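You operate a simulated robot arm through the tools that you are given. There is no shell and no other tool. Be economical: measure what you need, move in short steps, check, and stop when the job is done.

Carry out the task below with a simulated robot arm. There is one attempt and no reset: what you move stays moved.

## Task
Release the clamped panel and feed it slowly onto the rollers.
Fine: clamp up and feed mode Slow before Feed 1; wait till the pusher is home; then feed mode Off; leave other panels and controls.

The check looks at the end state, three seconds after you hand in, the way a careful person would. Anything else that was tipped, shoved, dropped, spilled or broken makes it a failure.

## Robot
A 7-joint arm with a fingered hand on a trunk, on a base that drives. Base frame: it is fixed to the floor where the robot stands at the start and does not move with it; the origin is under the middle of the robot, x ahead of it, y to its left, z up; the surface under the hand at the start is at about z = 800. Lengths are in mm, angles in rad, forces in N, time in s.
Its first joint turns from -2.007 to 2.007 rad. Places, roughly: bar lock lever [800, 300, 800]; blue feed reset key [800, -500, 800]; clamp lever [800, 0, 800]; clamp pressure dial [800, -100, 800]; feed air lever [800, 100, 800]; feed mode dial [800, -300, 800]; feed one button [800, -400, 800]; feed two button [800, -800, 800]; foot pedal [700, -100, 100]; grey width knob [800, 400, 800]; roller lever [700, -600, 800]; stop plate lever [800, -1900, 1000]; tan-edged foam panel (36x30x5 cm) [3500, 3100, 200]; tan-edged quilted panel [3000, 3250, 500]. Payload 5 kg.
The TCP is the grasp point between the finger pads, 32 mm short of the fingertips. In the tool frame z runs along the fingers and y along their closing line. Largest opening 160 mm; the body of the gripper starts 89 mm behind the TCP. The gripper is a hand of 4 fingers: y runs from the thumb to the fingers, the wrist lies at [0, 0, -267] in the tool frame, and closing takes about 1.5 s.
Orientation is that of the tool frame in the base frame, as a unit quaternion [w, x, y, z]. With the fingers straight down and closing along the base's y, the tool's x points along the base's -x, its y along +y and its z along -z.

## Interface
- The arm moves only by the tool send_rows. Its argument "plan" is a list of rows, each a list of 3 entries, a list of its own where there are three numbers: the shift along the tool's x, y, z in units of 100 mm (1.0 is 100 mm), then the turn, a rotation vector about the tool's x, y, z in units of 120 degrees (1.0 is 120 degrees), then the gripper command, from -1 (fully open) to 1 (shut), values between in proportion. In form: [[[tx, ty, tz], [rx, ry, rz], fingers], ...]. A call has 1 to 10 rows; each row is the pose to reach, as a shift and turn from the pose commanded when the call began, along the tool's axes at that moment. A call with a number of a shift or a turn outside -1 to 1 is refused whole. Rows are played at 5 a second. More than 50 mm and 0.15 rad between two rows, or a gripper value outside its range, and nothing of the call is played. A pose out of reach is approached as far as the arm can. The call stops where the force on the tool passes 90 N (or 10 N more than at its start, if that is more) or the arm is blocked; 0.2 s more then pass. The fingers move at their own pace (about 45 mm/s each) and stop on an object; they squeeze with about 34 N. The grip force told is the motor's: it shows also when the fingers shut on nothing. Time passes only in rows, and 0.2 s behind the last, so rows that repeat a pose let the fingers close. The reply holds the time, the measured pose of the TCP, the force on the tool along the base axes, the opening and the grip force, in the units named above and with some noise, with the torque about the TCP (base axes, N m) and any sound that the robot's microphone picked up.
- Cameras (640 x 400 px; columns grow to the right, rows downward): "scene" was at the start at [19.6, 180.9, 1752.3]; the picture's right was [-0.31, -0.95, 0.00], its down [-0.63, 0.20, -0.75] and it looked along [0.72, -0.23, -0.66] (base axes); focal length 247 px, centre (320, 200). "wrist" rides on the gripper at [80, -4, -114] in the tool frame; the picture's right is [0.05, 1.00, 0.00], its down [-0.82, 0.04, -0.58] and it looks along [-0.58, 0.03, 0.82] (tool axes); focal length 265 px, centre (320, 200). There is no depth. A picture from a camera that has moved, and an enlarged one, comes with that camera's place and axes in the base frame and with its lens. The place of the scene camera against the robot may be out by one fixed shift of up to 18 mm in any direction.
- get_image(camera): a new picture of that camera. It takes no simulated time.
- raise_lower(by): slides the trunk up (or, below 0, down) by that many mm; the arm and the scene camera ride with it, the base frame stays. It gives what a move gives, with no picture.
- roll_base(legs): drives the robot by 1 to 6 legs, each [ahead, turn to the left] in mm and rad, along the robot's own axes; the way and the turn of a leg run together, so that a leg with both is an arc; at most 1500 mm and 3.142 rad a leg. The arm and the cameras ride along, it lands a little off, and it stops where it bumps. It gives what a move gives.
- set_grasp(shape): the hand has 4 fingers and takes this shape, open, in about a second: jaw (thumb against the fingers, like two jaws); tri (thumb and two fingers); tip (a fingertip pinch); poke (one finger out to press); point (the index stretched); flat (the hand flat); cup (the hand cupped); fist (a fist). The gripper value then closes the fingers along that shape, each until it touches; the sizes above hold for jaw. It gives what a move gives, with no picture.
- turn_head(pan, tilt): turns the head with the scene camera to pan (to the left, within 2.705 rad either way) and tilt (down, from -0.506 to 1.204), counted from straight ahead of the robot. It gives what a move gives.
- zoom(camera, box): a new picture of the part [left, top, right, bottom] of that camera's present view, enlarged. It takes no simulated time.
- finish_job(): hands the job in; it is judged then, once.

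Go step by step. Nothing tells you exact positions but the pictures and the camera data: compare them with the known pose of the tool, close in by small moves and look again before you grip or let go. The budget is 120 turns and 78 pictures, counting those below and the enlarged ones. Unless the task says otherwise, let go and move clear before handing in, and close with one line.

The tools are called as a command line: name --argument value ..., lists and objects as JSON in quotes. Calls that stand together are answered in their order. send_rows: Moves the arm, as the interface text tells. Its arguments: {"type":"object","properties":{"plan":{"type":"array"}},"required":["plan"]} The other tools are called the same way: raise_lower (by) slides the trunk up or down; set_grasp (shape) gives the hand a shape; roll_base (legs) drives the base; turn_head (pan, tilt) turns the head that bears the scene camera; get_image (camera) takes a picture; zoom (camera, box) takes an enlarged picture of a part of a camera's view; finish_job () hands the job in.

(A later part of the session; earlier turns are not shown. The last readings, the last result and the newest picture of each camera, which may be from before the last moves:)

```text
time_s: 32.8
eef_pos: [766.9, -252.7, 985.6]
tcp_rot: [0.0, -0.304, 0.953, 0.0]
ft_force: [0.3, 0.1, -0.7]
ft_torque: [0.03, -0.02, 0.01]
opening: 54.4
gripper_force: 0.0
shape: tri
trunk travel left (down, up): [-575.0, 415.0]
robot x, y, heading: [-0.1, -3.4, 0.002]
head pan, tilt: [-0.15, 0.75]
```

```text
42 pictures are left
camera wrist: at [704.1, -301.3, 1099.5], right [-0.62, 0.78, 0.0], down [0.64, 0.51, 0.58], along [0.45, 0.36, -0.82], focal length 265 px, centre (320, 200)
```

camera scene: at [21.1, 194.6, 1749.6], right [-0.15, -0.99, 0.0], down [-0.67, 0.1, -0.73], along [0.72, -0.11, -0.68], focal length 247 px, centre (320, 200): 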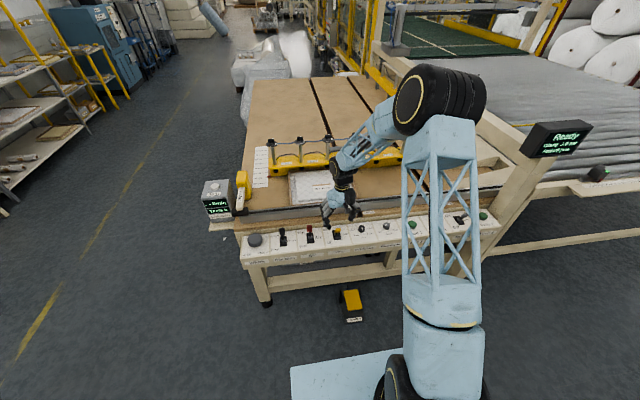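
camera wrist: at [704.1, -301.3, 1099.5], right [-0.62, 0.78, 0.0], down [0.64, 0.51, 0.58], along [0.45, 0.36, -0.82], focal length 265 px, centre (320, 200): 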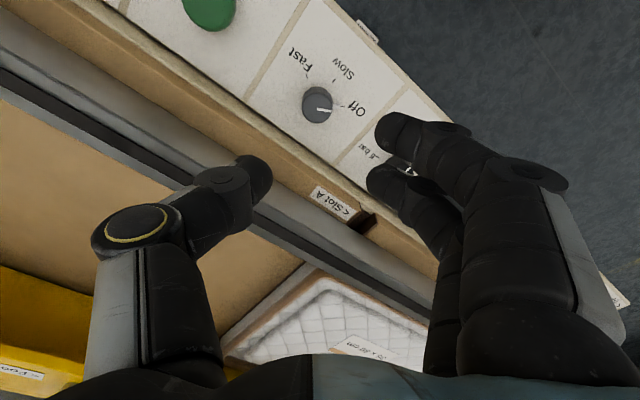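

Tri leaves the ring finger folded away, which frees the ledge side, and the torque readings suggest the knuckles were hitting the rail. I'll use tri from yaw −30° to +30° and grip deeper.

send_rows --plan '[[[0, 0, 0.2], [0, 0, 0.07], 0.4], [[0, 0, 0.4], [0, 0, 0.14], 0.4], [[0, 0, 0.6], [0, 0, 0.21], 0.4], [[0, 0, 0.8], [0, 0, 0.28], 0.4], [[0, 0, 1.0], [0, 0, 0.35], 0.4], [[0, 0, 1.0], [0, 0, 0.42], 0.4], [[0, 0, 1.0], [0, 0, 0.49], 0.4], [[0, 0, 1.0], [0, 0, 0.546], 0.4]]'

get_image --camera "wrist"

```text
time_s: 34.6
eef_pos: [754.2, -244.2, 876.6]
tcp_rot: [-0.017, 0.244, 0.97, 0.001]
ft_force: [-20.0, 6.7, -0.7]
ft_torque: [0.09, 0.08, 2.6]
opening: 48.6
gripper_force: 0.1
shape: tri
trunk travel left (down, up): [-575.0, 415.0]
robot x, y, heading: [-2.7, -3.4, 0.006]
head pan, tilt: [-0.15, 0.75]
stopped in row 8: the force on the tool passed its limit at 94 N (the readings are from after the stop); the commanded pose is now the measured one
```

```text
41 pictures are left
camera wrist: at [685.9, -209.7, 993.6], right [0.43, 0.9, -0.01], down [0.76, -0.35, 0.55], along [0.5, -0.24, -0.83], focal length 265 px, centre (320, 200)
```

wrist: 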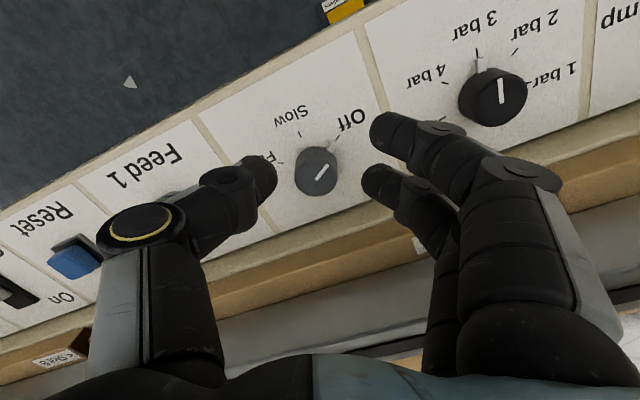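

The folded side of the hand hit the rail behind, so I need the bulk of the hand on the robot's side. I'll rise and test whether yaw −180° is reachable.

send_rows --plan '[[[0.05, 0, -0.4], [0, 0, 0], 0.4], [[0, 0, -0.8], [0, 0, 0.0], 0.4], [[0, 0, -1.0], [0, 0, 0.07], 0.4], [[0, 0, -1.0], [0, 0, 0.14], 0.4], [[0, 0, -1.0], [0, 0, 0.21], 0.4], [[0, 0, -1.0], [0, 0, 0.28], 0.4], [[0, 0, -1.0], [0, 0, 0.35], 0.4], [[0, 0, -1.0], [0, 0, 0.42], 0.4], [[0, 0, -1.0], [0, 0, 0.49], 0.4], [[0, 0, -1.0], [0, 0, 0.56], 0.4]]'

send_rows --plan '[[[0, 0, 0], [0, 0, 0.07], 0.4], [[0, 0, 0], [0, 0, 0.14], 0.4], [[0, 0, 0], [0, 0, 0.21], 0.4], [[0, 0, 0], [0, 0, 0.28], 0.4], [[0, 0, 0], [0, 0, 0.35], 0.4], [[0, 0, 0], [0, 0, 0.42], 0.4], [[0, 0, 0], [0, 0, 0.49], 0.4], [[0, 0, 0], [0, 0, 0.56], 0.4], [[0, 0, 0], [0, 0, 0.63], 0.4], [[0, 0, 0], [0, 0, 0.7], 0.4]]'

get_image --camera "wrist"

get_image --camera "scene"

```text
time_s: 36.9
eef_pos: [761.8, -244.4, 980.1]
tcp_rot: [-0.01, 0.742, 0.67, -0.007]
ft_force: [0.2, 0.6, -0.8]
ft_torque: [-0.04, 0.01, 0.01]
opening: 48.2
gripper_force: 0.1
shape: tri
trunk travel left (down, up): [-575.0, 415.0]
robot x, y, heading: [-2.0, -2.0, 0.004]
head pan, tilt: [-0.15, 0.75]
```

```text
time_s: 39.0
eef_pos: [760.1, -244.0, 981.4]
tcp_rot: [-0.003, 1.0, 0.002, -0.013]
ft_force: [0.0, 0.4, -0.8]
ft_torque: [0.0, 0.0, 0.02]
opening: 48.5
gripper_force: 0.1
shape: tri
trunk travel left (down, up): [-575.0, 415.0]
robot x, y, heading: [0.7, -4.5, 0.002]
head pan, tilt: [-0.15, 0.75]
```

```text
40 pictures are left
camera wrist: at [843.4, -239.9, 1092.2], right [0.06, -1.0, -0.01], down [-0.8, -0.05, 0.6], along [-0.6, -0.03, -0.8], focal length 265 px, centre (320, 200)
```

wrist: 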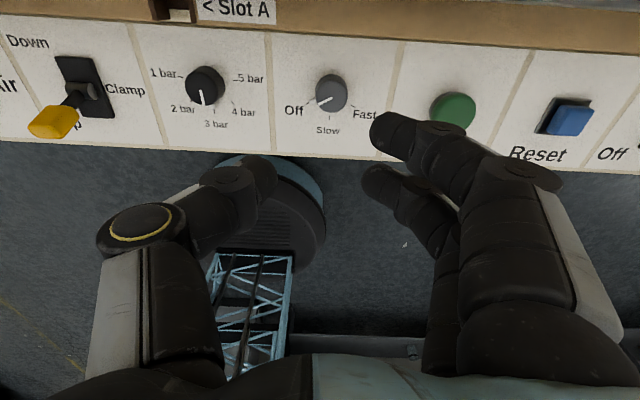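

```text
39 pictures are left
camera scene: at [19.7, 194.3, 1749.6], right [-0.15, -0.99, 0.0], down [-0.67, 0.1, -0.73], along [0.72, -0.11, -0.68], focal length 247 px, centre (320, 200)
```

scene: 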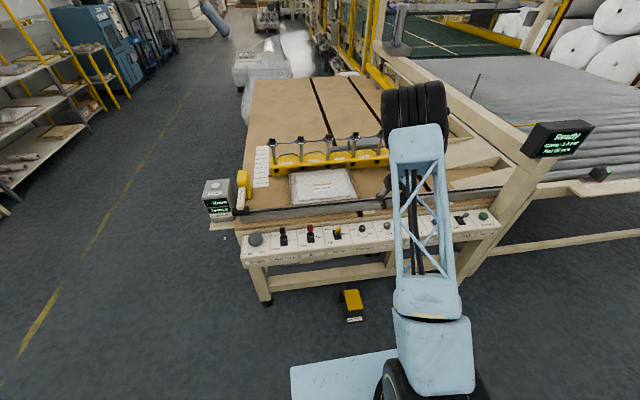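

Yaw −180° works, which puts the free side at the rail. I'll lean the hand 22° toward the robot for knuckle clearance, then yaw to the start angle (φ=−35°).

send_rows --plan '[[[0, 0.02, 0], [0, 0.066, 0], 0.44], [[0, 0.03, 0], [0, 0.131, 0], 0.44], [[0, 0.04, 0], [0, 0.196, 0], 0.44], [[0, 0.04, 0], [0, 0.196, 0], 0.44]]'

send_rows --plan '[[[0, 0, 0], [-0.022, 0, 0.054], 0.44], [[0, 0, 0], [-0.044, 0, 0.108], 0.44], [[0, 0, 0], [-0.065, 0, 0.162], 0.44], [[0, 0, 0], [-0.087, 0, 0.216], 0.44], [[0, 0, 0], [-0.109, 0, 0.27], 0.44], [[0, 0, 0], [-0.109, 0, 0.27], 0.44]]'

get_image --camera "wrist"

```text
time_s: 40.0
eef_pos: [760.5, -247.0, 979.2]
tcp_rot: [-0.003, 0.981, 0.002, 0.193]
ft_force: [-0.4, 0.2, 0.1]
ft_torque: [-0.03, 0.01, -0.02]
opening: 45.2
gripper_force: 0.0
shape: tri
trunk travel left (down, up): [-575.0, 415.0]
robot x, y, heading: [2.6, -0.5, 0.004]
head pan, tilt: [-0.15, 0.75]
```

```text
time_s: 41.5
eef_pos: [760.1, -249.5, 980.4]
tcp_rot: [0.054, 0.937, -0.294, 0.182]
ft_force: [-0.7, 0.5, 0.8]
ft_torque: [0.0, 0.04, 0.0]
opening: 45.2
gripper_force: 0.1
shape: tri
trunk travel left (down, up): [-575.0, 415.0]
robot x, y, heading: [0.9, -0.9, 0.003]
head pan, tilt: [-0.15, 0.75]
```

```text
38 pictures are left
camera wrist: at [788.6, -263.6, 1115.8], right [-0.53, -0.85, 0.01], down [-0.82, 0.52, 0.23], along [-0.2, 0.11, -0.97], focal length 265 px, centre (320, 200)
```

wrist: 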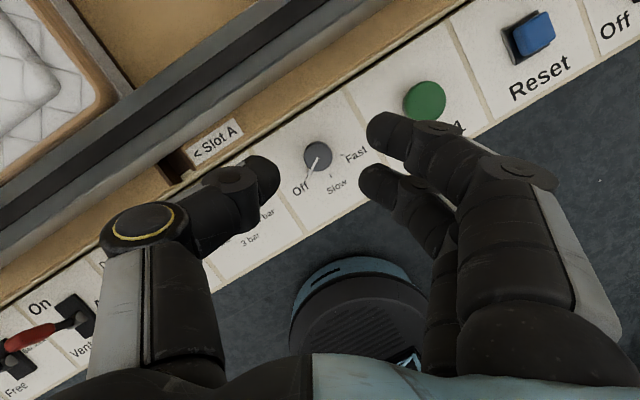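

The pose is as planned, and the dial is at about [770, -254]. I'll descend vertically 110 mm and check.

send_rows --plan '[[[-0.16, -0.01, 0.37], [0, 0, 0], 0.44], [[-0.3, -0.02, 0.74], [0, 0, 0], 0.44], [[-0.365, -0.02, 0.927], [0, 0, 0], 0.44], [[-0.405, -0.02, 1.0], [0, 0, 0], 0.44]]'

get_image --camera "wrist"

```text
time_s: 42.5
eef_pos: [761.1, -246.4, 872.2]
tcp_rot: [0.053, 0.937, -0.293, 0.182]
ft_force: [0.1, 0.4, 0.7]
ft_torque: [0.01, 0.0, -0.02]
opening: 45.3
gripper_force: 0.2
shape: tri
trunk travel left (down, up): [-575.0, 415.0]
robot x, y, heading: [-4.6, 1.4, 0.008]
head pan, tilt: [-0.15, 0.75]
```

```text
37 pictures are left
camera wrist: at [789.6, -260.8, 1007.5], right [-0.53, -0.85, 0.01], down [-0.82, 0.52, 0.23], along [-0.2, 0.11, -0.97], focal length 265 px, centre (320, 200)
```

wrist: 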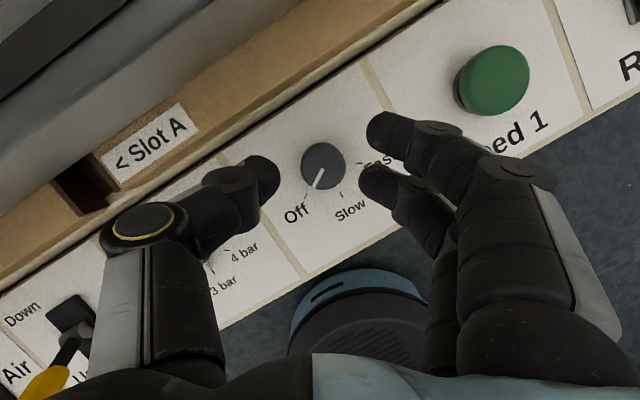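

The view is good, with the dial at [770, -255.5]. I'll lower to grip height with the small correction.

send_rows --plan '[[[-0.04, 0.025, 0.13], [0, 0, 0], 0.44], [[-0.08, 0.025, 0.25], [0, 0, 0], 0.44], [[-0.11, 0.025, 0.32], [0, 0, 0], 0.44], [[-0.125, 0.025, 0.358], [0, 0, 0], 0.44]]'

get_image --camera "wrist"

```text
time_s: 43.5
eef_pos: [762.1, -249.8, 834.2]
tcp_rot: [0.054, 0.937, -0.293, 0.182]
ft_force: [0.2, -0.4, 0.1]
ft_torque: [0.03, 0.01, 0.03]
opening: 45.3
gripper_force: 0.0
shape: tri
trunk travel left (down, up): [-575.0, 415.0]
robot x, y, heading: [1.0, 0.5, 0.006]
head pan, tilt: [-0.15, 0.75]
```

```text
36 pictures are left
camera wrist: at [789.9, -263.7, 969.9], right [-0.53, -0.85, 0.01], down [-0.82, 0.52, 0.23], along [-0.2, 0.11, -0.97], focal length 265 px, centre (320, 200)
```

wrist: 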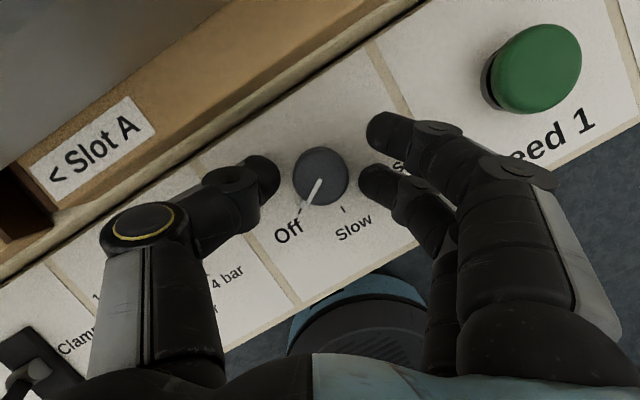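

There's no contact and it's centred. I'll lower 4 mm more and close.

send_rows --plan '[[[-0.015, 0, 0.037], [0, 0, 0], 0.44], [[-0.015, 0, 0.037], [0, 0, 0], 0.7], [[-0.015, 0, 0.037], [0, 0, 0], 0.9], [[-0.015, 0, 0.037], [0, 0, 0], 0.9], [[-0.015, 0, 0.037], [0, 0, 0], 0.9], [[-0.015, 0, 0.037], [0, 0, 0], 0.9], [[-0.015, 0, 0.037], [0, 0, 0], 0.9]]'

get_image --camera "wrist"

```text
time_s: 45.0
eef_pos: [763.3, -248.4, 831.7]
tcp_rot: [0.053, 0.937, -0.291, 0.183]
ft_force: [7.4, 7.6, 17.4]
ft_torque: [0.01, -0.17, 0.08]
opening: 21.8
gripper_force: 34.5
shape: tri
trunk travel left (down, up): [-575.0, 415.0]
robot x, y, heading: [-1.4, -3.5, 0.007]
head pan, tilt: [-0.15, 0.75]
```

```text
35 pictures are left
camera wrist: at [790.4, -261.9, 966.8], right [-0.53, -0.85, 0.01], down [-0.83, 0.51, 0.23], along [-0.2, 0.11, -0.97], focal length 265 px, centre (320, 200)
```

wrist: 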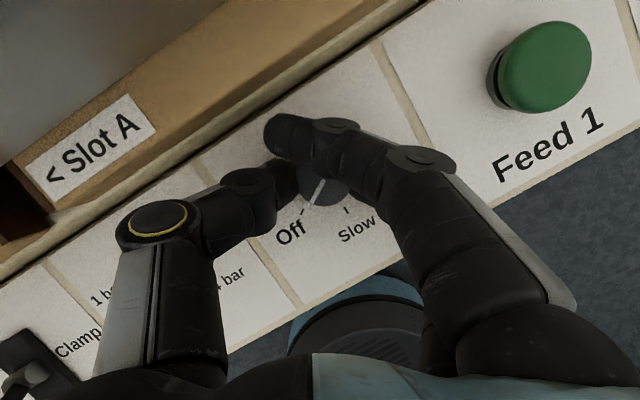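

The grip is firm, with opening 21.8 around the dial. Now I'll turn +62° about the dial axis.

send_rows --plan '[[[0, 0.013, 0], [0.0216, 0, -0.0532], 0.9], [[0.003, 0.025, 0.001], [0.0431, 0, -0.1064], 0.9], [[0.006, 0.037, 0.003], [0.0647, 0, -0.1597], 0.9], [[0.011, 0.049, 0.004], [0.0862, 0, -0.2129], 0.9], [[0.017, 0.059, 0.007], [0.1078, 0, -0.2661], 0.9], [[0.024, 0.069, 0.01], [0.1293, 0, -0.3193], 0.9], [[0.032, 0.078, 0.013], [0.1509, 0, -0.3726], 0.9], [[0.042, 0.086, 0.017], [0.1724, 0, -0.4258], 0.9], [[0.052, 0.093, 0.021], [0.194, 0, -0.479], 0.9]]'

get_image --camera "wrist"

```text
time_s: 46.6
eef_pos: [744.9, -251.1, 831.8]
tcp_rot: [-0.026, 0.98, 0.073, 0.185]
ft_force: [-39.3, 19.4, 50.0]
ft_torque: [-3.47, 0.7, -3.71]
opening: 16.1
gripper_force: 34.1
shape: tri
trunk travel left (down, up): [-575.0, 415.0]
robot x, y, heading: [-4.2, -3.0, 0.003]
head pan, tilt: [-0.15, 0.75]
stopped in row 7: the force on the tool passed its limit at 106 N (the readings are from after the stop); the commanded pose is now the measured one
```

```text
34 pictures are left
camera wrist: at [777.2, -243.9, 966.2], right [0.2, -0.98, 0.0], down [-0.95, -0.19, 0.24], along [-0.23, -0.04, -0.97], focal length 265 px, centre (320, 200)
```

wrist: 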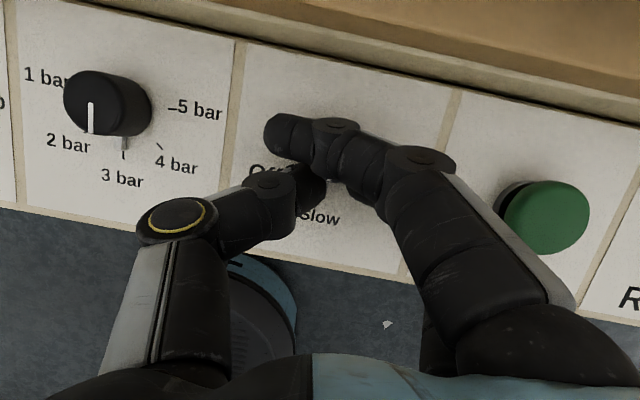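

Something low on the near side (the folded finger) pressed on the panel. I'll relieve it, open, lift and look.

send_rows --plan '[[[0, 0, -0.03], [0, 0, 0], 0.44], [[0, 0, -0.03], [0, 0, 0], 0.44], [[0, 0, -0.03], [0, 0, 0], 0.44], [[0, 0, -0.03], [0, 0, 0], 0.44], [[0.1, 0, -0.25], [0, 0, 0], 0.44], [[0.22, 0, -0.55], [0, 0, 0], 0.44]]'

get_image --camera "wrist"

```text
time_s: 48.0
eef_pos: [752.2, -259.3, 885.6]
tcp_rot: [-0.024, 0.979, 0.073, 0.186]
ft_force: [-0.2, -0.5, -0.1]
ft_torque: [0.0, -0.02, -0.01]
opening: 44.5
gripper_force: 0.0
shape: tri
trunk travel left (down, up): [-575.0, 415.0]
robot x, y, heading: [-1.9, 0.3, 0.005]
head pan, tilt: [-0.15, 0.75]
```

```text
33 pictures are left
camera wrist: at [783.8, -250.5, 1020.2], right [0.2, -0.98, 0.0], down [-0.95, -0.19, 0.24], along [-0.23, -0.05, -0.97], focal length 265 px, centre (320, 200)
```

wrist: 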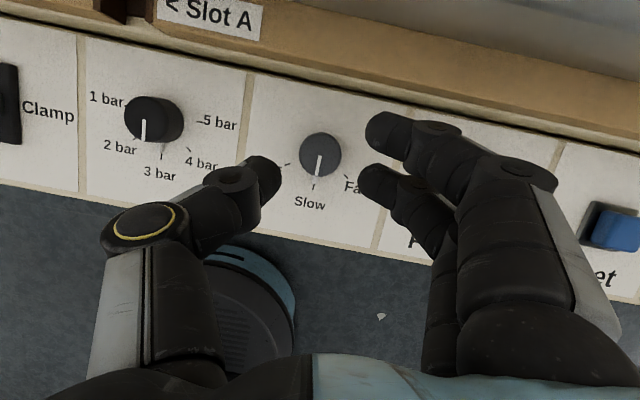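

The dial now points at Slow. I'll verify it closely along with the display.

zoom --camera "wrist" --box '[70, 60, 390, 260]'

zoom --camera "scene" --box '[400, 110, 640, 260]'

```text
2.00 times, centred on (230, 160) of wrist
camera zoom: at [783.8, -250.5, 1020.2], right [0.2, -0.98, 0.0], down [-0.95, -0.19, 0.24], along [-0.23, -0.05, -0.97], focal length 531 px, centre (500, 280)
```

zoom: 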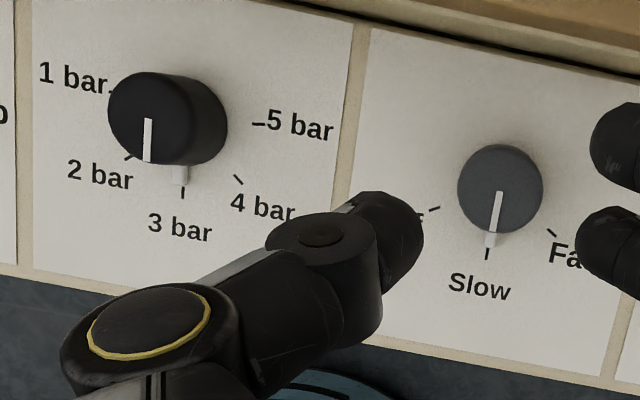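

```text
2.67 times, centred on (520, 185) of scene
camera zoom: at [19.6, 193.9, 1749.5], right [-0.15, -0.99, 0.0], down [-0.67, 0.1, -0.73], along [0.72, -0.11, -0.68], focal length 660 px, centre (-213, 240)
```

zoom: 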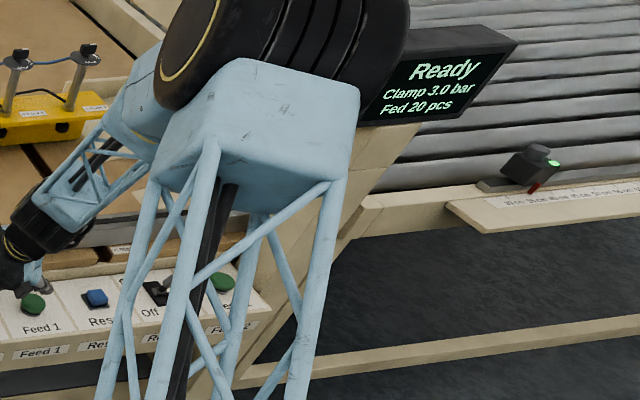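

Feed mode is exactly on Slow, pressure is still 3 bar, and the display says Ready. Next I'll rise, straighten the hand, take poke, and look at Feed 1 (about [758, -382]).

send_rows --plan '[[[0.15, 0, -0.37], [0, 0, 0], 0.44], [[0.3, 0, -0.74], [0, -0.06, 0], 0.44], [[0.375, 0, -0.927], [0, -0.12, 0], 0.44], [[0.375, 0, -0.927], [0, -0.183, 0], 0.44]]'

set_grasp --shape "poke"

send_rows --plan '[[[0, 0.4, 0], [0, 0, 0], 0], [[0, 0.8, 0], [0, 0, 0], 0], [[0, 1.0, 0], [0, 0, 0], 0]]'

get_image --camera "wrist"

```text
time_s: 49.0
eef_pos: [752.5, -258.3, 984.8]
tcp_rot: [-0.01, 0.997, 0.077, -0.006]
ft_force: [-0.9, -0.7, 0.2]
ft_torque: [0.03, -0.01, -0.02]
opening: 44.6
gripper_force: 0.0
shape: tri
trunk travel left (down, up): [-575.0, 415.0]
robot x, y, heading: [-4.6, -3.4, 0.003]
head pan, tilt: [-0.15, 0.75]
```

```text
time_s: 49.9
eef_pos: [752.8, -258.5, 984.6]
tcp_rot: [-0.011, 0.997, 0.076, -0.005]
ft_force: [-0.8, 0.2, -0.5]
ft_torque: [-0.01, 0.03, -0.02]
opening: 0.0
gripper_force: 0.1
shape: poke
trunk travel left (down, up): [-575.0, 415.0]
robot x, y, heading: [-4.5, -1.2, 0.005]
head pan, tilt: [-0.15, 0.75]
```

```text
time_s: 50.7
eef_pos: [765.7, -357.5, 983.1]
tcp_rot: [-0.011, 0.997, 0.077, -0.006]
ft_force: [0.1, -0.2, 0.6]
ft_torque: [0.0, -0.02, 0.0]
opening: 76.2
gripper_force: 0.0
shape: jaw
trunk travel left (down, up): [-575.0, 415.0]
robot x, y, heading: [-1.9, -2.3, 0.004]
head pan, tilt: [-0.15, 0.75]
```

```text
30 pictures are left
camera wrist: at [846.3, -342.3, 1095.6], right [0.2, -0.98, -0.02], down [-0.79, -0.18, 0.58], along [-0.58, -0.1, -0.81], focal length 265 px, centre (320, 200)
```

wrist: 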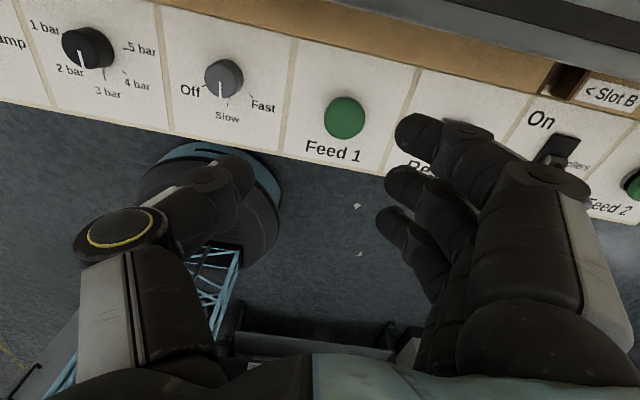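

The nonzero gripper value reverted the hand to jaw. I'll set poke again, hold it with value 1, and move above Feed 1.

set_grasp --shape "poke"

send_rows --plan '[[[-0.1, 0.16, 0.3], [0, 0, 0], 1], [[-0.1, 0.16, 0.7], [0, 0, 0], 1], [[-0.1, 0.16, 1.0], [0, 0, 0], 1]]'

get_image --camera "wrist"

```text
time_s: 51.6
eef_pos: [766.0, -356.3, 983.0]
tcp_rot: [-0.012, 0.997, 0.077, -0.005]
ft_force: [-0.1, -0.1, 0.5]
ft_torque: [-0.03, 0.01, 0.02]
opening: 0.0
gripper_force: 0.1
shape: poke
trunk travel left (down, up): [-575.0, 415.0]
robot x, y, heading: [-0.3, 1.1, 0.002]
head pan, tilt: [-0.15, 0.75]
```

```text
time_s: 52.4
eef_pos: [758.2, -371.9, 883.5]
tcp_rot: [-0.01, 0.997, 0.076, -0.005]
ft_force: [-0.8, -0.5, -0.4]
ft_torque: [0.01, 0.02, 0.04]
opening: 37.8
gripper_force: 0.0
shape: jaw
trunk travel left (down, up): [-575.0, 415.0]
robot x, y, heading: [-6.8, -0.0, -0.0]
head pan, tilt: [-0.15, 0.75]
```

```text
29 pictures are left
camera wrist: at [838.6, -356.7, 994.9], right [0.2, -0.98, -0.02], down [-0.79, -0.18, 0.58], along [-0.58, -0.1, -0.81], focal length 265 px, centre (320, 200)
```

wrist: 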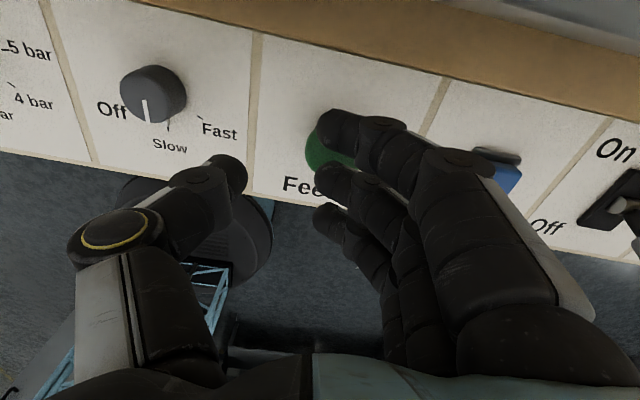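

Any row returns the hand to jaw, so I'll press with the jaw fully closed.

send_rows --plan '[[[0, 0, 0], [0, 0, 0], 1], [[0, 0, 0], [0, 0, 0], 1], [[0, 0, 0], [0, 0, 0], 1], [[0, 0, 0], [0, 0, 0], 1], [[0, 0, 0], [0, 0, 0], 1]]'

get_image --camera "wrist"

```text
time_s: 53.6
eef_pos: [757.8, -372.2, 881.4]
tcp_rot: [-0.012, 0.997, 0.077, -0.007]
ft_force: [0.0, -0.1, 0.7]
ft_torque: [0.0, -0.02, -0.01]
opening: 0.2
gripper_force: 13.6
shape: jaw
trunk travel left (down, up): [-575.0, 415.0]
robot x, y, heading: [1.1, 1.9, -0.005]
head pan, tilt: [-0.15, 0.75]
```

```text
28 pictures are left
camera wrist: at [838.2, -356.4, 995.0], right [0.2, -0.98, -0.02], down [-0.79, -0.18, 0.58], along [-0.58, -0.1, -0.81], focal length 265 px, centre (320, 200)
```

wrist: 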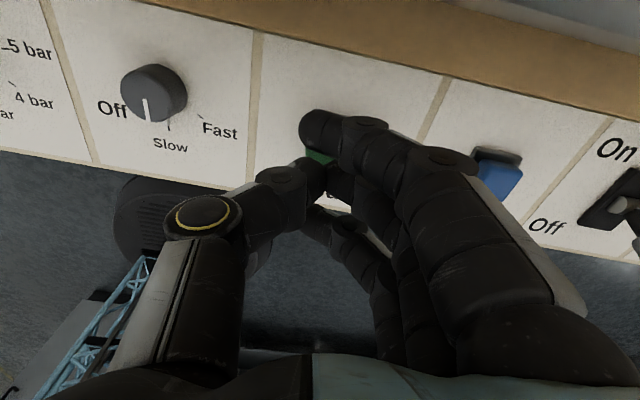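

I'll shift 9 mm onto the button centre and go down gently.

send_rows --plan '[[[0, 0.09, 0.1], [0, 0, 0], 1], [[0, 0.09, 0.2], [0, 0, 0], 1], [[0, 0.09, 0.25], [0, 0, 0], 1], [[0, 0.09, 0.29], [0, 0, 0], 1]]'

zoom --camera "scene" --box '[210, 110, 610, 260]'

```text
time_s: 54.6
eef_pos: [758.2, -378.8, 854.3]
tcp_rot: [-0.011, 0.997, 0.077, -0.006]
ft_force: [0.2, 0.3, 6.8]
ft_torque: [-0.07, -0.05, 0.01]
opening: 0.0
gripper_force: 33.8
shape: jaw
trunk travel left (down, up): [-575.0, 415.0]
robot x, y, heading: [-1.1, 2.8, 0.003]
head pan, tilt: [-0.15, 0.75]
heard: click
```

```text
1.60 times, centred on (410, 185) of scene
camera zoom: at [18.2, 194.8, 1749.8], right [-0.15, -0.99, 0.0], down [-0.67, 0.1, -0.73], along [0.72, -0.11, -0.68], focal length 396 px, centre (176, 224)
```

zoom: 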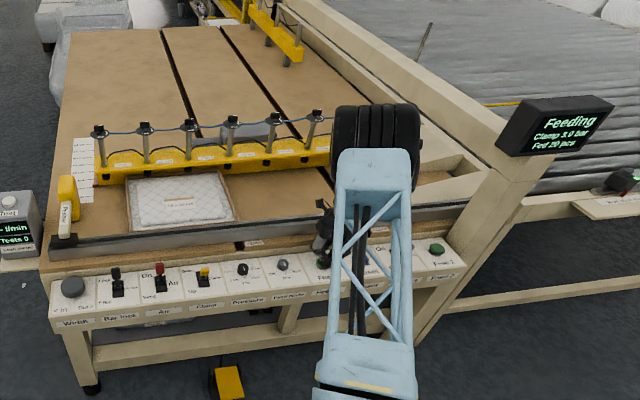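

It clicked and the display says "Feeding". I'll lift clear and pull back toward the robot, out of the pusher's way.

send_rows --plan '[[[0, 0, -0.3], [0, 0, 0], 1], [[-0.2, 0, -0.65], [0, 0, 0], 1], [[-0.55, 0, -1.0], [0, 0, 0], 1], [[-0.9, 0, -1.0], [0, 0, 0], 1]]'

get_image --camera "scene"

```text
time_s: 55.6
eef_pos: [672.6, -396.1, 955.9]
tcp_rot: [-0.011, 0.997, 0.077, -0.007]
ft_force: [0.6, 0.0, 0.5]
ft_torque: [-0.01, -0.02, -0.01]
opening: 0.0
gripper_force: 33.3
shape: jaw
trunk travel left (down, up): [-575.0, 415.0]
robot x, y, heading: [-5.5, 2.6, 0.004]
head pan, tilt: [-0.15, 0.75]
```

```text
26 pictures are left
camera scene: at [18.3, 194.3, 1749.6], right [-0.15, -0.99, 0.0], down [-0.67, 0.1, -0.73], along [0.72, -0.11, -0.68], focal length 247 px, centre (320, 200)
```

scene: 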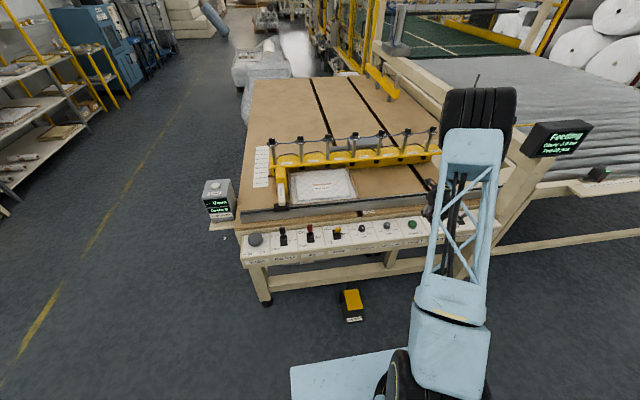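

The pusher is advancing. I'll wait, and set up the tri grip in the meantime at a safe distance.

set_grasp --shape "tri"

send_rows --plan '[[[0, 0, 0], [0, 0, 0], 0.44], [[0, 0, 0], [0, 0, 0], 0.44], [[0, 0, 0], [0, 0, 0], 0.44], [[0, 0, 0], [0, 0, 0], 0.44], [[0, 0, 0], [0, 0, 0], 0.44], [[0, 0, 0], [0, 0, 0], 0.44], [[0, 0, 0], [0, 0, 0], 0.44], [[0, 0, 0], [0, 0, 0], 0.44], [[0, 0, 0], [0, 0, 0], 0.44], [[0, 0, 0], [0, 0, 0], 0.44]]'

get_image --camera "scene"

```text
time_s: 56.5
eef_pos: [672.8, -396.3, 954.0]
tcp_rot: [-0.01, 0.997, 0.077, -0.006]
ft_force: [-0.1, 0.4, 0.2]
ft_torque: [0.04, -0.02, 0.0]
opening: 160.0
gripper_force: 0.0
shape: tri
trunk travel left (down, up): [-575.0, 415.0]
robot x, y, heading: [1.1, 2.2, 0.004]
head pan, tilt: [-0.15, 0.75]
```

```text
time_s: 58.7
eef_pos: [672.2, -395.3, 955.1]
tcp_rot: [-0.011, 0.997, 0.076, -0.006]
ft_force: [0.9, 0.6, -0.2]
ft_torque: [-0.02, 0.01, 0.0]
opening: 45.4
gripper_force: 0.0
shape: tri
trunk travel left (down, up): [-575.0, 415.0]
robot x, y, heading: [-3.1, -1.4, 0.003]
head pan, tilt: [-0.15, 0.75]
```

```text
25 pictures are left
camera scene: at [18.9, 194.4, 1749.6], right [-0.15, -0.99, 0.0], down [-0.67, 0.1, -0.73], along [0.72, -0.11, -0.68], focal length 247 px, centre (320, 200)
```

scene: 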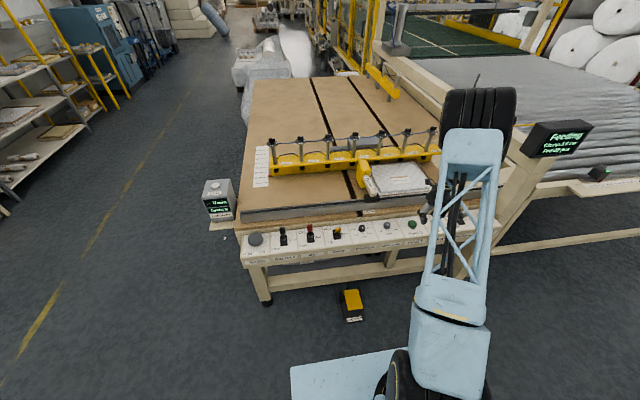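

The pusher is pushing the panel along steadily. I'll continue waiting.

send_rows --plan '[[[0, 0, 0], [0, 0, 0], 0.42], [[0, 0, 0], [0, 0, 0], 0.42], [[0, 0, 0], [0, 0, 0], 0.42], [[0, 0, 0], [0, 0, 0], 0.42], [[0, 0, 0], [0, 0, 0], 0.42], [[0, 0, 0], [0, 0, 0], 0.42], [[0, 0, 0], [0, 0, 0], 0.42], [[0, 0, 0], [0, 0, 0], 0.42], [[0, 0, 0], [0, 0, 0], 0.42], [[0, 0, 0], [0, 0, 0], 0.42]]'

send_rows --plan '[[[0, 0, 0], [0, 0, 0], 0.42], [[0, 0, 0], [0, 0, 0], 0.42], [[0, 0, 0], [0, 0, 0], 0.42], [[0, 0, 0], [0, 0, 0], 0.42], [[0, 0, 0], [0, 0, 0], 0.42], [[0, 0, 0], [0, 0, 0], 0.42], [[0, 0, 0], [0, 0, 0], 0.42], [[0, 0, 0], [0, 0, 0], 0.42], [[0, 0, 0], [0, 0, 0], 0.42], [[0, 0, 0], [0, 0, 0], 0.42]]'

get_image --camera "scene"

```text
time_s: 60.9
eef_pos: [671.5, -395.6, 954.3]
tcp_rot: [-0.01, 0.997, 0.077, -0.006]
ft_force: [0.9, 0.1, -0.5]
ft_torque: [-0.03, 0.0, -0.01]
opening: 45.7
gripper_force: 0.1
shape: tri
trunk travel left (down, up): [-575.0, 415.0]
robot x, y, heading: [-4.6, -2.4, 0.007]
head pan, tilt: [-0.15, 0.75]
```

```text
time_s: 63.1
eef_pos: [672.1, -395.1, 953.4]
tcp_rot: [-0.01, 0.997, 0.077, -0.007]
ft_force: [-0.1, 0.5, -0.3]
ft_torque: [0.03, -0.02, 0.01]
opening: 45.8
gripper_force: 0.0
shape: tri
trunk travel left (down, up): [-575.0, 415.0]
robot x, y, heading: [-1.6, -0.9, 0.001]
head pan, tilt: [-0.15, 0.75]
```

```text
24 pictures are left
camera scene: at [18.9, 194.5, 1749.6], right [-0.15, -0.99, 0.0], down [-0.67, 0.1, -0.73], along [0.72, -0.11, -0.68], focal length 247 px, centre (320, 200)
```

scene: 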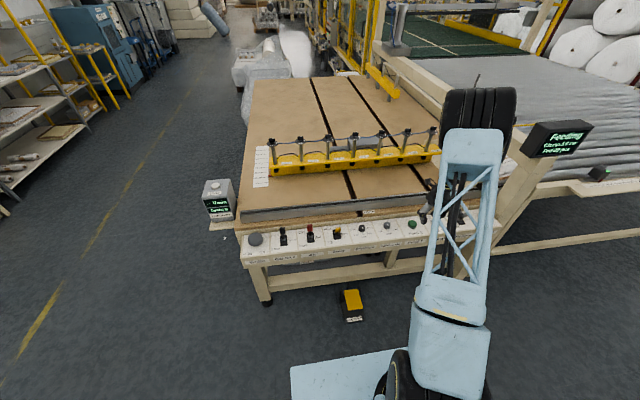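

send_rows --plan '[[[0, 0, 0], [0, 0, 0], 0.42], [[0, 0, 0], [0, 0, 0], 0.42], [[0, 0, 0], [0, 0, 0], 0.42], [[0, 0, 0], [0, 0, 0], 0.42], [[0, 0, 0], [0, 0, 0], 0.42], [[0, 0, 0], [0, 0, 0], 0.42], [[0, 0, 0], [0, 0, 0], 0.42], [[0, 0, 0], [0, 0, 0], 0.42], [[0, 0, 0], [0, 0, 0], 0.42], [[0, 0, 0], [0, 0, 0], 0.42]]'

send_rows --plan '[[[0, 0, 0], [0, 0, 0], 0.42], [[0, 0, 0], [0, 0, 0], 0.42], [[0, 0, 0], [0, 0, 0], 0.42], [[0, 0, 0], [0, 0, 0], 0.42], [[0, 0, 0], [0, 0, 0], 0.42], [[0, 0, 0], [0, 0, 0], 0.42], [[0, 0, 0], [0, 0, 0], 0.42], [[0, 0, 0], [0, 0, 0], 0.42], [[0, 0, 0], [0, 0, 0], 0.42], [[0, 0, 0], [0, 0, 0], 0.42]]'

get_image --camera "scene"

```text
time_s: 65.3
eef_pos: [671.7, -395.7, 954.6]
tcp_rot: [-0.01, 0.997, 0.077, -0.006]
ft_force: [0.0, -0.2, -0.7]
ft_torque: [0.01, 0.02, 0.02]
opening: 45.8
gripper_force: 0.1
shape: tri
trunk travel left (down, up): [-575.0, 415.0]
robot x, y, heading: [-2.3, -1.4, 0.001]
head pan, tilt: [-0.15, 0.75]
```

```text
time_s: 67.5
eef_pos: [672.1, -396.1, 953.9]
tcp_rot: [-0.012, 0.997, 0.077, -0.006]
ft_force: [-0.5, -0.5, -0.3]
ft_torque: [-0.01, -0.03, 0.0]
opening: 45.8
gripper_force: 0.1
shape: tri
trunk travel left (down, up): [-575.0, 415.0]
robot x, y, heading: [-2.8, 2.1, -0.002]
head pan, tilt: [-0.15, 0.75]
```

```text
23 pictures are left
camera scene: at [18.9, 194.4, 1749.6], right [-0.15, -0.99, 0.0], down [-0.67, 0.1, -0.73], along [0.72, -0.11, -0.68], focal length 247 px, centre (320, 200)
```

scene: 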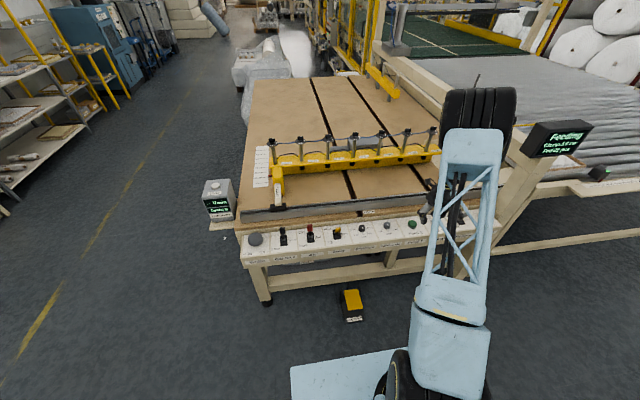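

The pusher is returning and nearly home; I'll wait a little more, then check.

set_grasp --shape "jaw"

send_rows --plan '[[[0, 0, 0], [0, 0, 0], 0.42], [[0, 0, 0], [0, 0, 0], 0.42], [[0, 0, 0], [0, 0, 0], 0.42], [[0, 0, 0], [0, 0, 0], 0.42], [[0, 0, 0], [0, 0, 0], 0.42], [[0, 0, 0], [0, 0, 0], 0.42], [[0, 0, 0], [0, 0, 0], 0.42], [[0, 0, 0], [0, 0, 0], 0.42], [[0, 0, 0], [0, 0, 0], 0.42], [[0, 0, 0], [0, 0, 0], 0.42]]'

zoom --camera "scene" --box '[200, 100, 620, 260]'

```text
time_s: 68.4
eef_pos: [671.0, -396.1, 954.8]
tcp_rot: [-0.011, 0.997, 0.076, -0.007]
ft_force: [0.2, -0.6, 0.1]
ft_torque: [0.01, -0.01, -0.06]
opening: 160.1
gripper_force: 0.0
shape: jaw
trunk travel left (down, up): [-575.0, 415.0]
robot x, y, heading: [-3.8, 1.6, 0.006]
head pan, tilt: [-0.15, 0.75]
```

```text
time_s: 70.6
eef_pos: [672.1, -396.1, 955.2]
tcp_rot: [-0.011, 0.997, 0.077, -0.007]
ft_force: [-0.7, -0.2, 1.0]
ft_torque: [-0.01, 0.01, 0.03]
opening: 46.6
gripper_force: 0.1
shape: jaw
trunk travel left (down, up): [-575.0, 415.0]
robot x, y, heading: [-0.9, 1.3, 0.003]
head pan, tilt: [-0.15, 0.75]
```

```text
1.52 times, centred on (410, 180) of scene
camera zoom: at [18.9, 194.5, 1749.6], right [-0.15, -0.99, 0.0], down [-0.67, 0.1, -0.73], along [0.72, -0.11, -0.68], focal length 377 px, centre (183, 230)
```

zoom: 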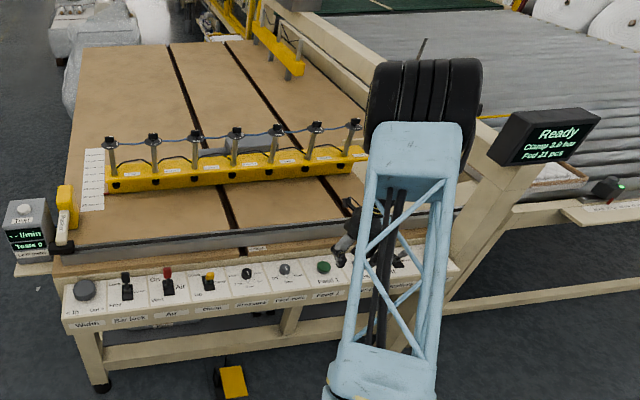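

The pusher is home, the display says "Ready / Fed 21 pcs", and the panel is on the rollers. Now I'll move back over the feed mode dial with the jaw.

send_rows --plan '[[[0.3, -0.3, 0], [0, 0, 0], 0.42], [[0.6, -0.6, 0], [0, 0, 0], 0.42], [[0.9, -0.9, 0], [0, 0, 0], 0.42]]'

send_rows --plan '[[[0.28, -0.33, 0.1], [0, 0, 0.03], 0.42], [[0.28, -0.33, 0.5], [0, 0, 0.073], 0.42], [[0.28, -0.33, 0.75], [0, 0, 0.073], 0.42]]'

get_image --camera "wrist"

```text
time_s: 71.4
eef_pos: [747.4, -292.7, 954.4]
tcp_rot: [-0.012, 0.997, 0.076, -0.006]
ft_force: [-0.2, 0.0, -0.5]
ft_torque: [0.02, 0.0, -0.02]
opening: 46.9
gripper_force: 0.0
shape: jaw
trunk travel left (down, up): [-575.0, 415.0]
robot x, y, heading: [-4.4, 1.1, 0.0]
head pan, tilt: [-0.15, 0.75]
```

```text
time_s: 72.2
eef_pos: [768.0, -255.5, 878.3]
tcp_rot: [-0.011, 1.0, 0.0, -0.007]
ft_force: [0.1, -1.2, 0.8]
ft_torque: [0.04, 0.0, 0.0]
opening: 46.6
gripper_force: 0.1
shape: jaw
trunk travel left (down, up): [-575.0, 415.0]
robot x, y, heading: [-3.4, 0.5, -0.003]
head pan, tilt: [-0.15, 0.75]
```

```text
21 pictures are left
camera wrist: at [850.3, -251.8, 991.3], right [0.05, -1.0, -0.02], down [-0.81, -0.05, 0.59], along [-0.59, -0.01, -0.81], focal length 265 px, centre (320, 200)
```

wrist: 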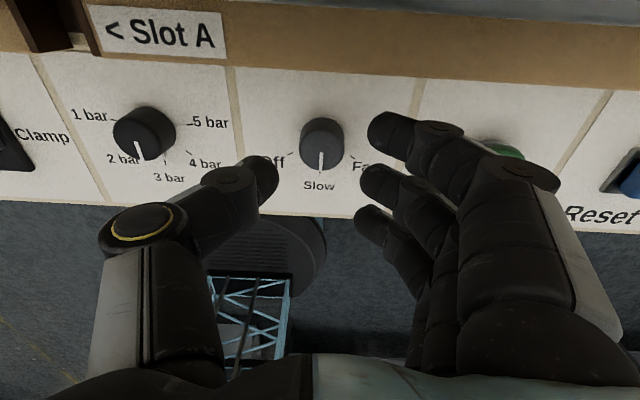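

The dial is centred under the hand. I'll descend to grip height.

send_rows --plan '[[[0, -0.01, 0.2], [0, 0, 0], 0.42], [[0, -0.01, 0.36], [0, 0, 0], 0.42], [[0, -0.01, 0.43], [0, 0, 0], 0.42]]'

get_image --camera "wrist"

```text
time_s: 73.0
eef_pos: [768.4, -253.6, 837.2]
tcp_rot: [-0.011, 1.0, 0.0, -0.007]
ft_force: [0.0, -0.2, -0.4]
ft_torque: [-0.01, -0.01, -0.02]
opening: 46.6
gripper_force: 0.0
shape: jaw
trunk travel left (down, up): [-575.0, 415.0]
robot x, y, heading: [-0.5, 2.5, 0.001]
head pan, tilt: [-0.15, 0.75]
```

```text
20 pictures are left
camera wrist: at [850.0, -249.8, 949.7], right [0.05, -1.0, -0.02], down [-0.81, -0.05, 0.59], along [-0.59, -0.01, -0.81], focal length 265 px, centre (320, 200)
```

wrist: 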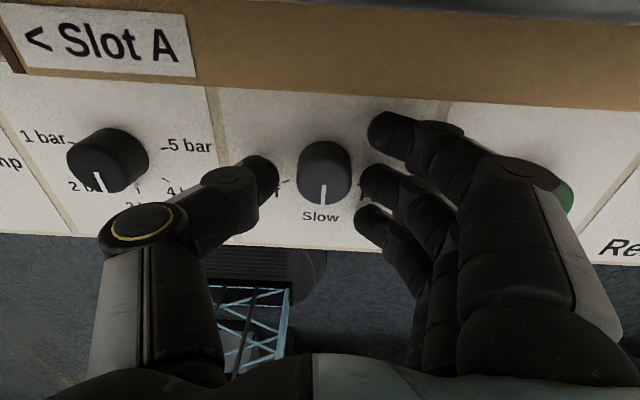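

It's clear. I'll lower 5 mm and close.

send_rows --plan '[[[0, 0, 0.05], [0, 0, 0], 0.42], [[0, 0, 0.05], [0, 0, 0], 0.7], [[0, 0, 0.05], [0, 0, 0], 0.9], [[0, 0, 0.05], [0, 0, 0], 0.9], [[0, 0, 0.05], [0, 0, 0], 0.9], [[0, 0, 0.05], [0, 0, 0], 0.9]]'

get_image --camera "wrist"

```text
time_s: 74.4
eef_pos: [767.9, -249.8, 832.5]
tcp_rot: [-0.011, 1.0, 0.002, -0.007]
ft_force: [-0.5, 10.3, 13.4]
ft_torque: [-0.49, -0.09, -0.03]
opening: 16.8
gripper_force: 34.3
shape: jaw
trunk travel left (down, up): [-575.0, 415.0]
robot x, y, heading: [-4.5, 2.7, 0.004]
head pan, tilt: [-0.15, 0.75]
```

```text
19 pictures are left
camera wrist: at [849.6, -246.4, 945.5], right [0.05, -1.0, -0.02], down [-0.81, -0.06, 0.59], along [-0.59, -0.01, -0.81], focal length 265 px, centre (320, 200)
```

wrist: 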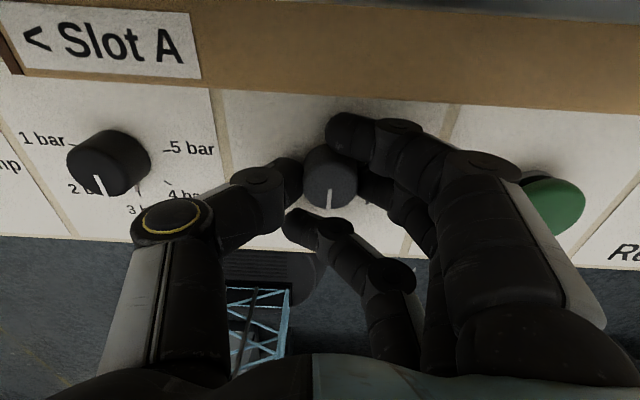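

It's gripped on three sides. I'll turn −45° toward Off.

send_rows --plan '[[[0, 0, 0], [0, 0, 0.0625], 0.9], [[0, 0, 0], [0, 0, 0.125], 0.9], [[0, 0, 0], [0, 0, 0.1875], 0.9], [[0, 0, 0], [0, 0, 0.25], 0.9], [[0, 0, 0], [0, 0, 0.3125], 0.9], [[0, 0, 0], [0, 0, 0.375], 0.9]]'

get_image --camera "wrist"

```text
time_s: 75.8
eef_pos: [769.5, -250.9, 833.0]
tcp_rot: [-0.006, 0.924, -0.382, -0.008]
ft_force: [24.7, 17.6, 14.7]
ft_torque: [0.51, -0.72, 0.15]
opening: 16.9
gripper_force: 33.9
shape: jaw
trunk travel left (down, up): [-575.0, 415.0]
robot x, y, heading: [-2.3, 0.5, -0.0]
head pan, tilt: [-0.15, 0.75]
```

```text
18 pictures are left
camera wrist: at [830.5, -306.6, 945.3], right [-0.67, -0.74, -0.01], down [-0.6, 0.54, 0.59], along [-0.44, 0.4, -0.8], focal length 265 px, centre (320, 200)
```

wrist: 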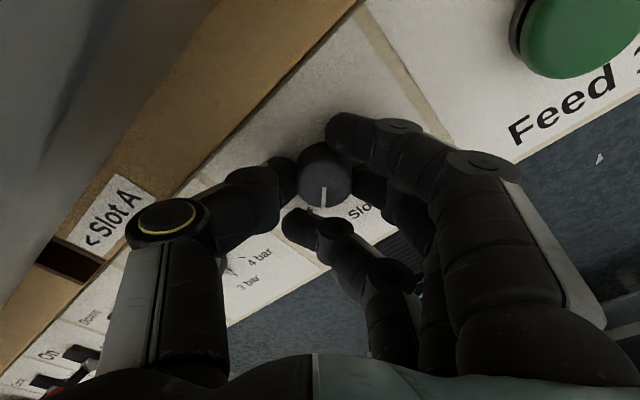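

The dial turns with the hand. I'll continue another −14°.

send_rows --plan '[[[0, 0, 0], [0, 0, 0.04], 0.9], [[0, 0, 0], [0, 0, 0.08], 0.9], [[0, 0, 0], [0, 0, 0.12], 0.9]]'

get_image --camera "wrist"

```text
time_s: 76.6
eef_pos: [769.6, -252.3, 833.1]
tcp_rot: [-0.006, 0.868, -0.496, -0.009]
ft_force: [30.5, 12.1, 21.0]
ft_torque: [0.42, -1.12, 0.26]
opening: 17.3
gripper_force: 33.7
shape: jaw
trunk travel left (down, up): [-575.0, 415.0]
robot x, y, heading: [-2.7, -1.5, 0.002]
head pan, tilt: [-0.15, 0.75]
```

```text
17 pictures are left
camera wrist: at [815.1, -320.1, 945.4], right [-0.83, -0.55, 0.0], down [-0.44, 0.67, 0.59], along [-0.33, 0.5, -0.8], focal length 265 px, centre (320, 200)
```

wrist: 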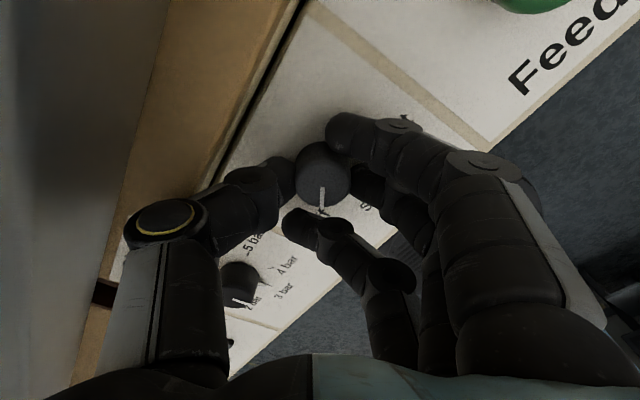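

Total turn is about 60°. I'll open, lift straight up and check.

send_rows --plan '[[[0, 0, 0], [0, 0, 0], 0.42], [[0, 0, 0], [0, 0, 0], 0.42], [[0, 0, 0], [0, 0, 0], 0.42], [[0, 0, 0], [0, 0, 0], 0.42], [[0, 0, 0], [0, 0, 0], 0.42], [[0, 0, -0.2], [0, 0, 0], 0.42], [[0, 0, -0.5], [0, 0, 0], 0.42], [[0, 0, -0.9], [0, 0, 0], 0.42]]'

zoom --camera "wrist" --box '[160, 40, 480, 240]'

```text
time_s: 78.4
eef_pos: [768.6, -253.1, 921.9]
tcp_rot: [-0.005, 0.868, -0.496, -0.011]
ft_force: [-0.3, 0.6, -0.4]
ft_torque: [0.0, -0.01, 0.0]
opening: 46.2
gripper_force: 0.1
shape: jaw
trunk travel left (down, up): [-575.0, 415.0]
robot x, y, heading: [-0.0, 2.2, -0.001]
head pan, tilt: [-0.15, 0.75]
```

```text
2.00 times, centred on (320, 140) of wrist
camera zoom: at [814.4, -321.6, 1033.4], right [-0.83, -0.55, 0.0], down [-0.44, 0.67, 0.6], along [-0.33, 0.5, -0.8], focal length 531 px, centre (320, 320)
```

zoom: 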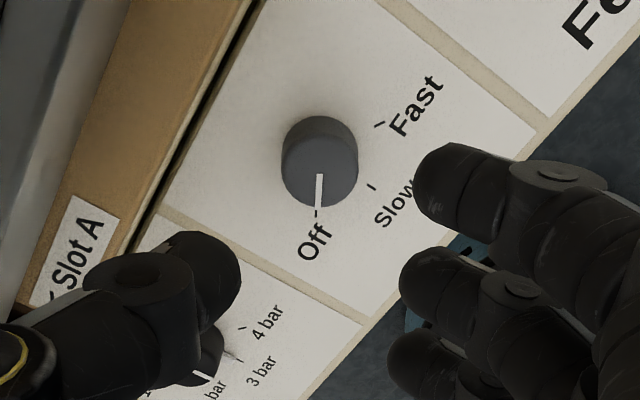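

Feed mode is back at Off. I'll move clear toward the robot and take a final look at everything.

send_rows --plan '[[[0, 0, -0.4], [0, 0, 0], 0.42], [[-0.15, 0.26, -0.7], [0, 0, 0], 0.42], [[-0.3, 0.52, -0.9], [0, 0, 0], 0.42], [[-0.45, 0.78, -0.9], [0, 0, 0], 0.42]]'

turn_head --pan -0.55 --tilt 0.6

get_image --camera "scene"

get_image --camera "wrist"

```text
time_s: 79.4
eef_pos: [680.2, -257.4, 1012.5]
tcp_rot: [-0.006, 0.869, -0.495, -0.012]
ft_force: [-0.5, 0.0, -0.5]
ft_torque: [0.0, 0.01, 0.03]
opening: 46.2
gripper_force: 0.0
shape: jaw
trunk travel left (down, up): [-575.0, 415.0]
robot x, y, heading: [-1.2, 2.0, 0.0]
head pan, tilt: [-0.15, 0.75]
```

```text
time_s: 80.2
eef_pos: [679.9, -258.2, 1012.7]
tcp_rot: [-0.006, 0.869, -0.495, -0.011]
ft_force: [-0.5, -0.3, 0.1]
ft_torque: [0.01, 0.01, 0.0]
opening: 46.2
gripper_force: 0.0
shape: jaw
trunk travel left (down, up): [-575.0, 415.0]
robot x, y, heading: [-5.0, 0.5, 0.0]
head pan, tilt: [-0.55, 0.6]
```

```text
15 pictures are left
camera scene: at [12.4, 161.1, 1762.5], right [-0.52, -0.85, 0.0], down [-0.48, 0.29, -0.82], along [0.7, -0.43, -0.57], focal length 247 px, centre (320, 200)
```

scene: 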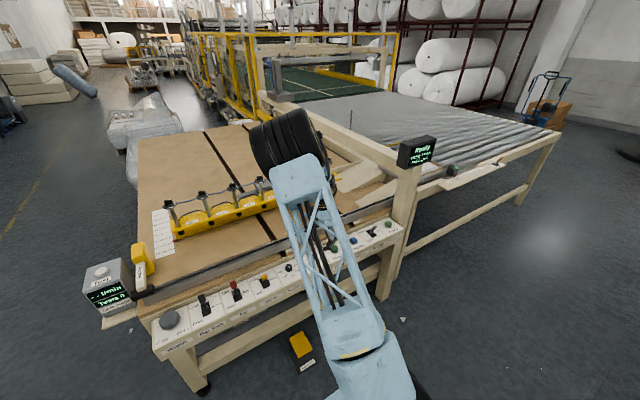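

```text
14 pictures are left
camera wrist: at [726.7, -325.5, 1124.3], right [-0.83, -0.55, 0.0], down [-0.44, 0.67, 0.6], along [-0.33, 0.5, -0.8], focal length 265 px, centre (320, 200)
```

wrist: 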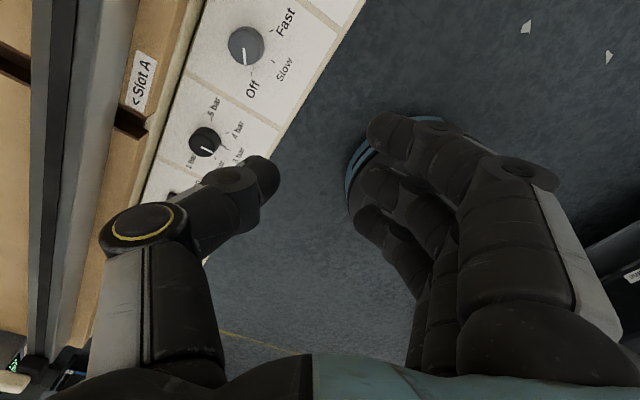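

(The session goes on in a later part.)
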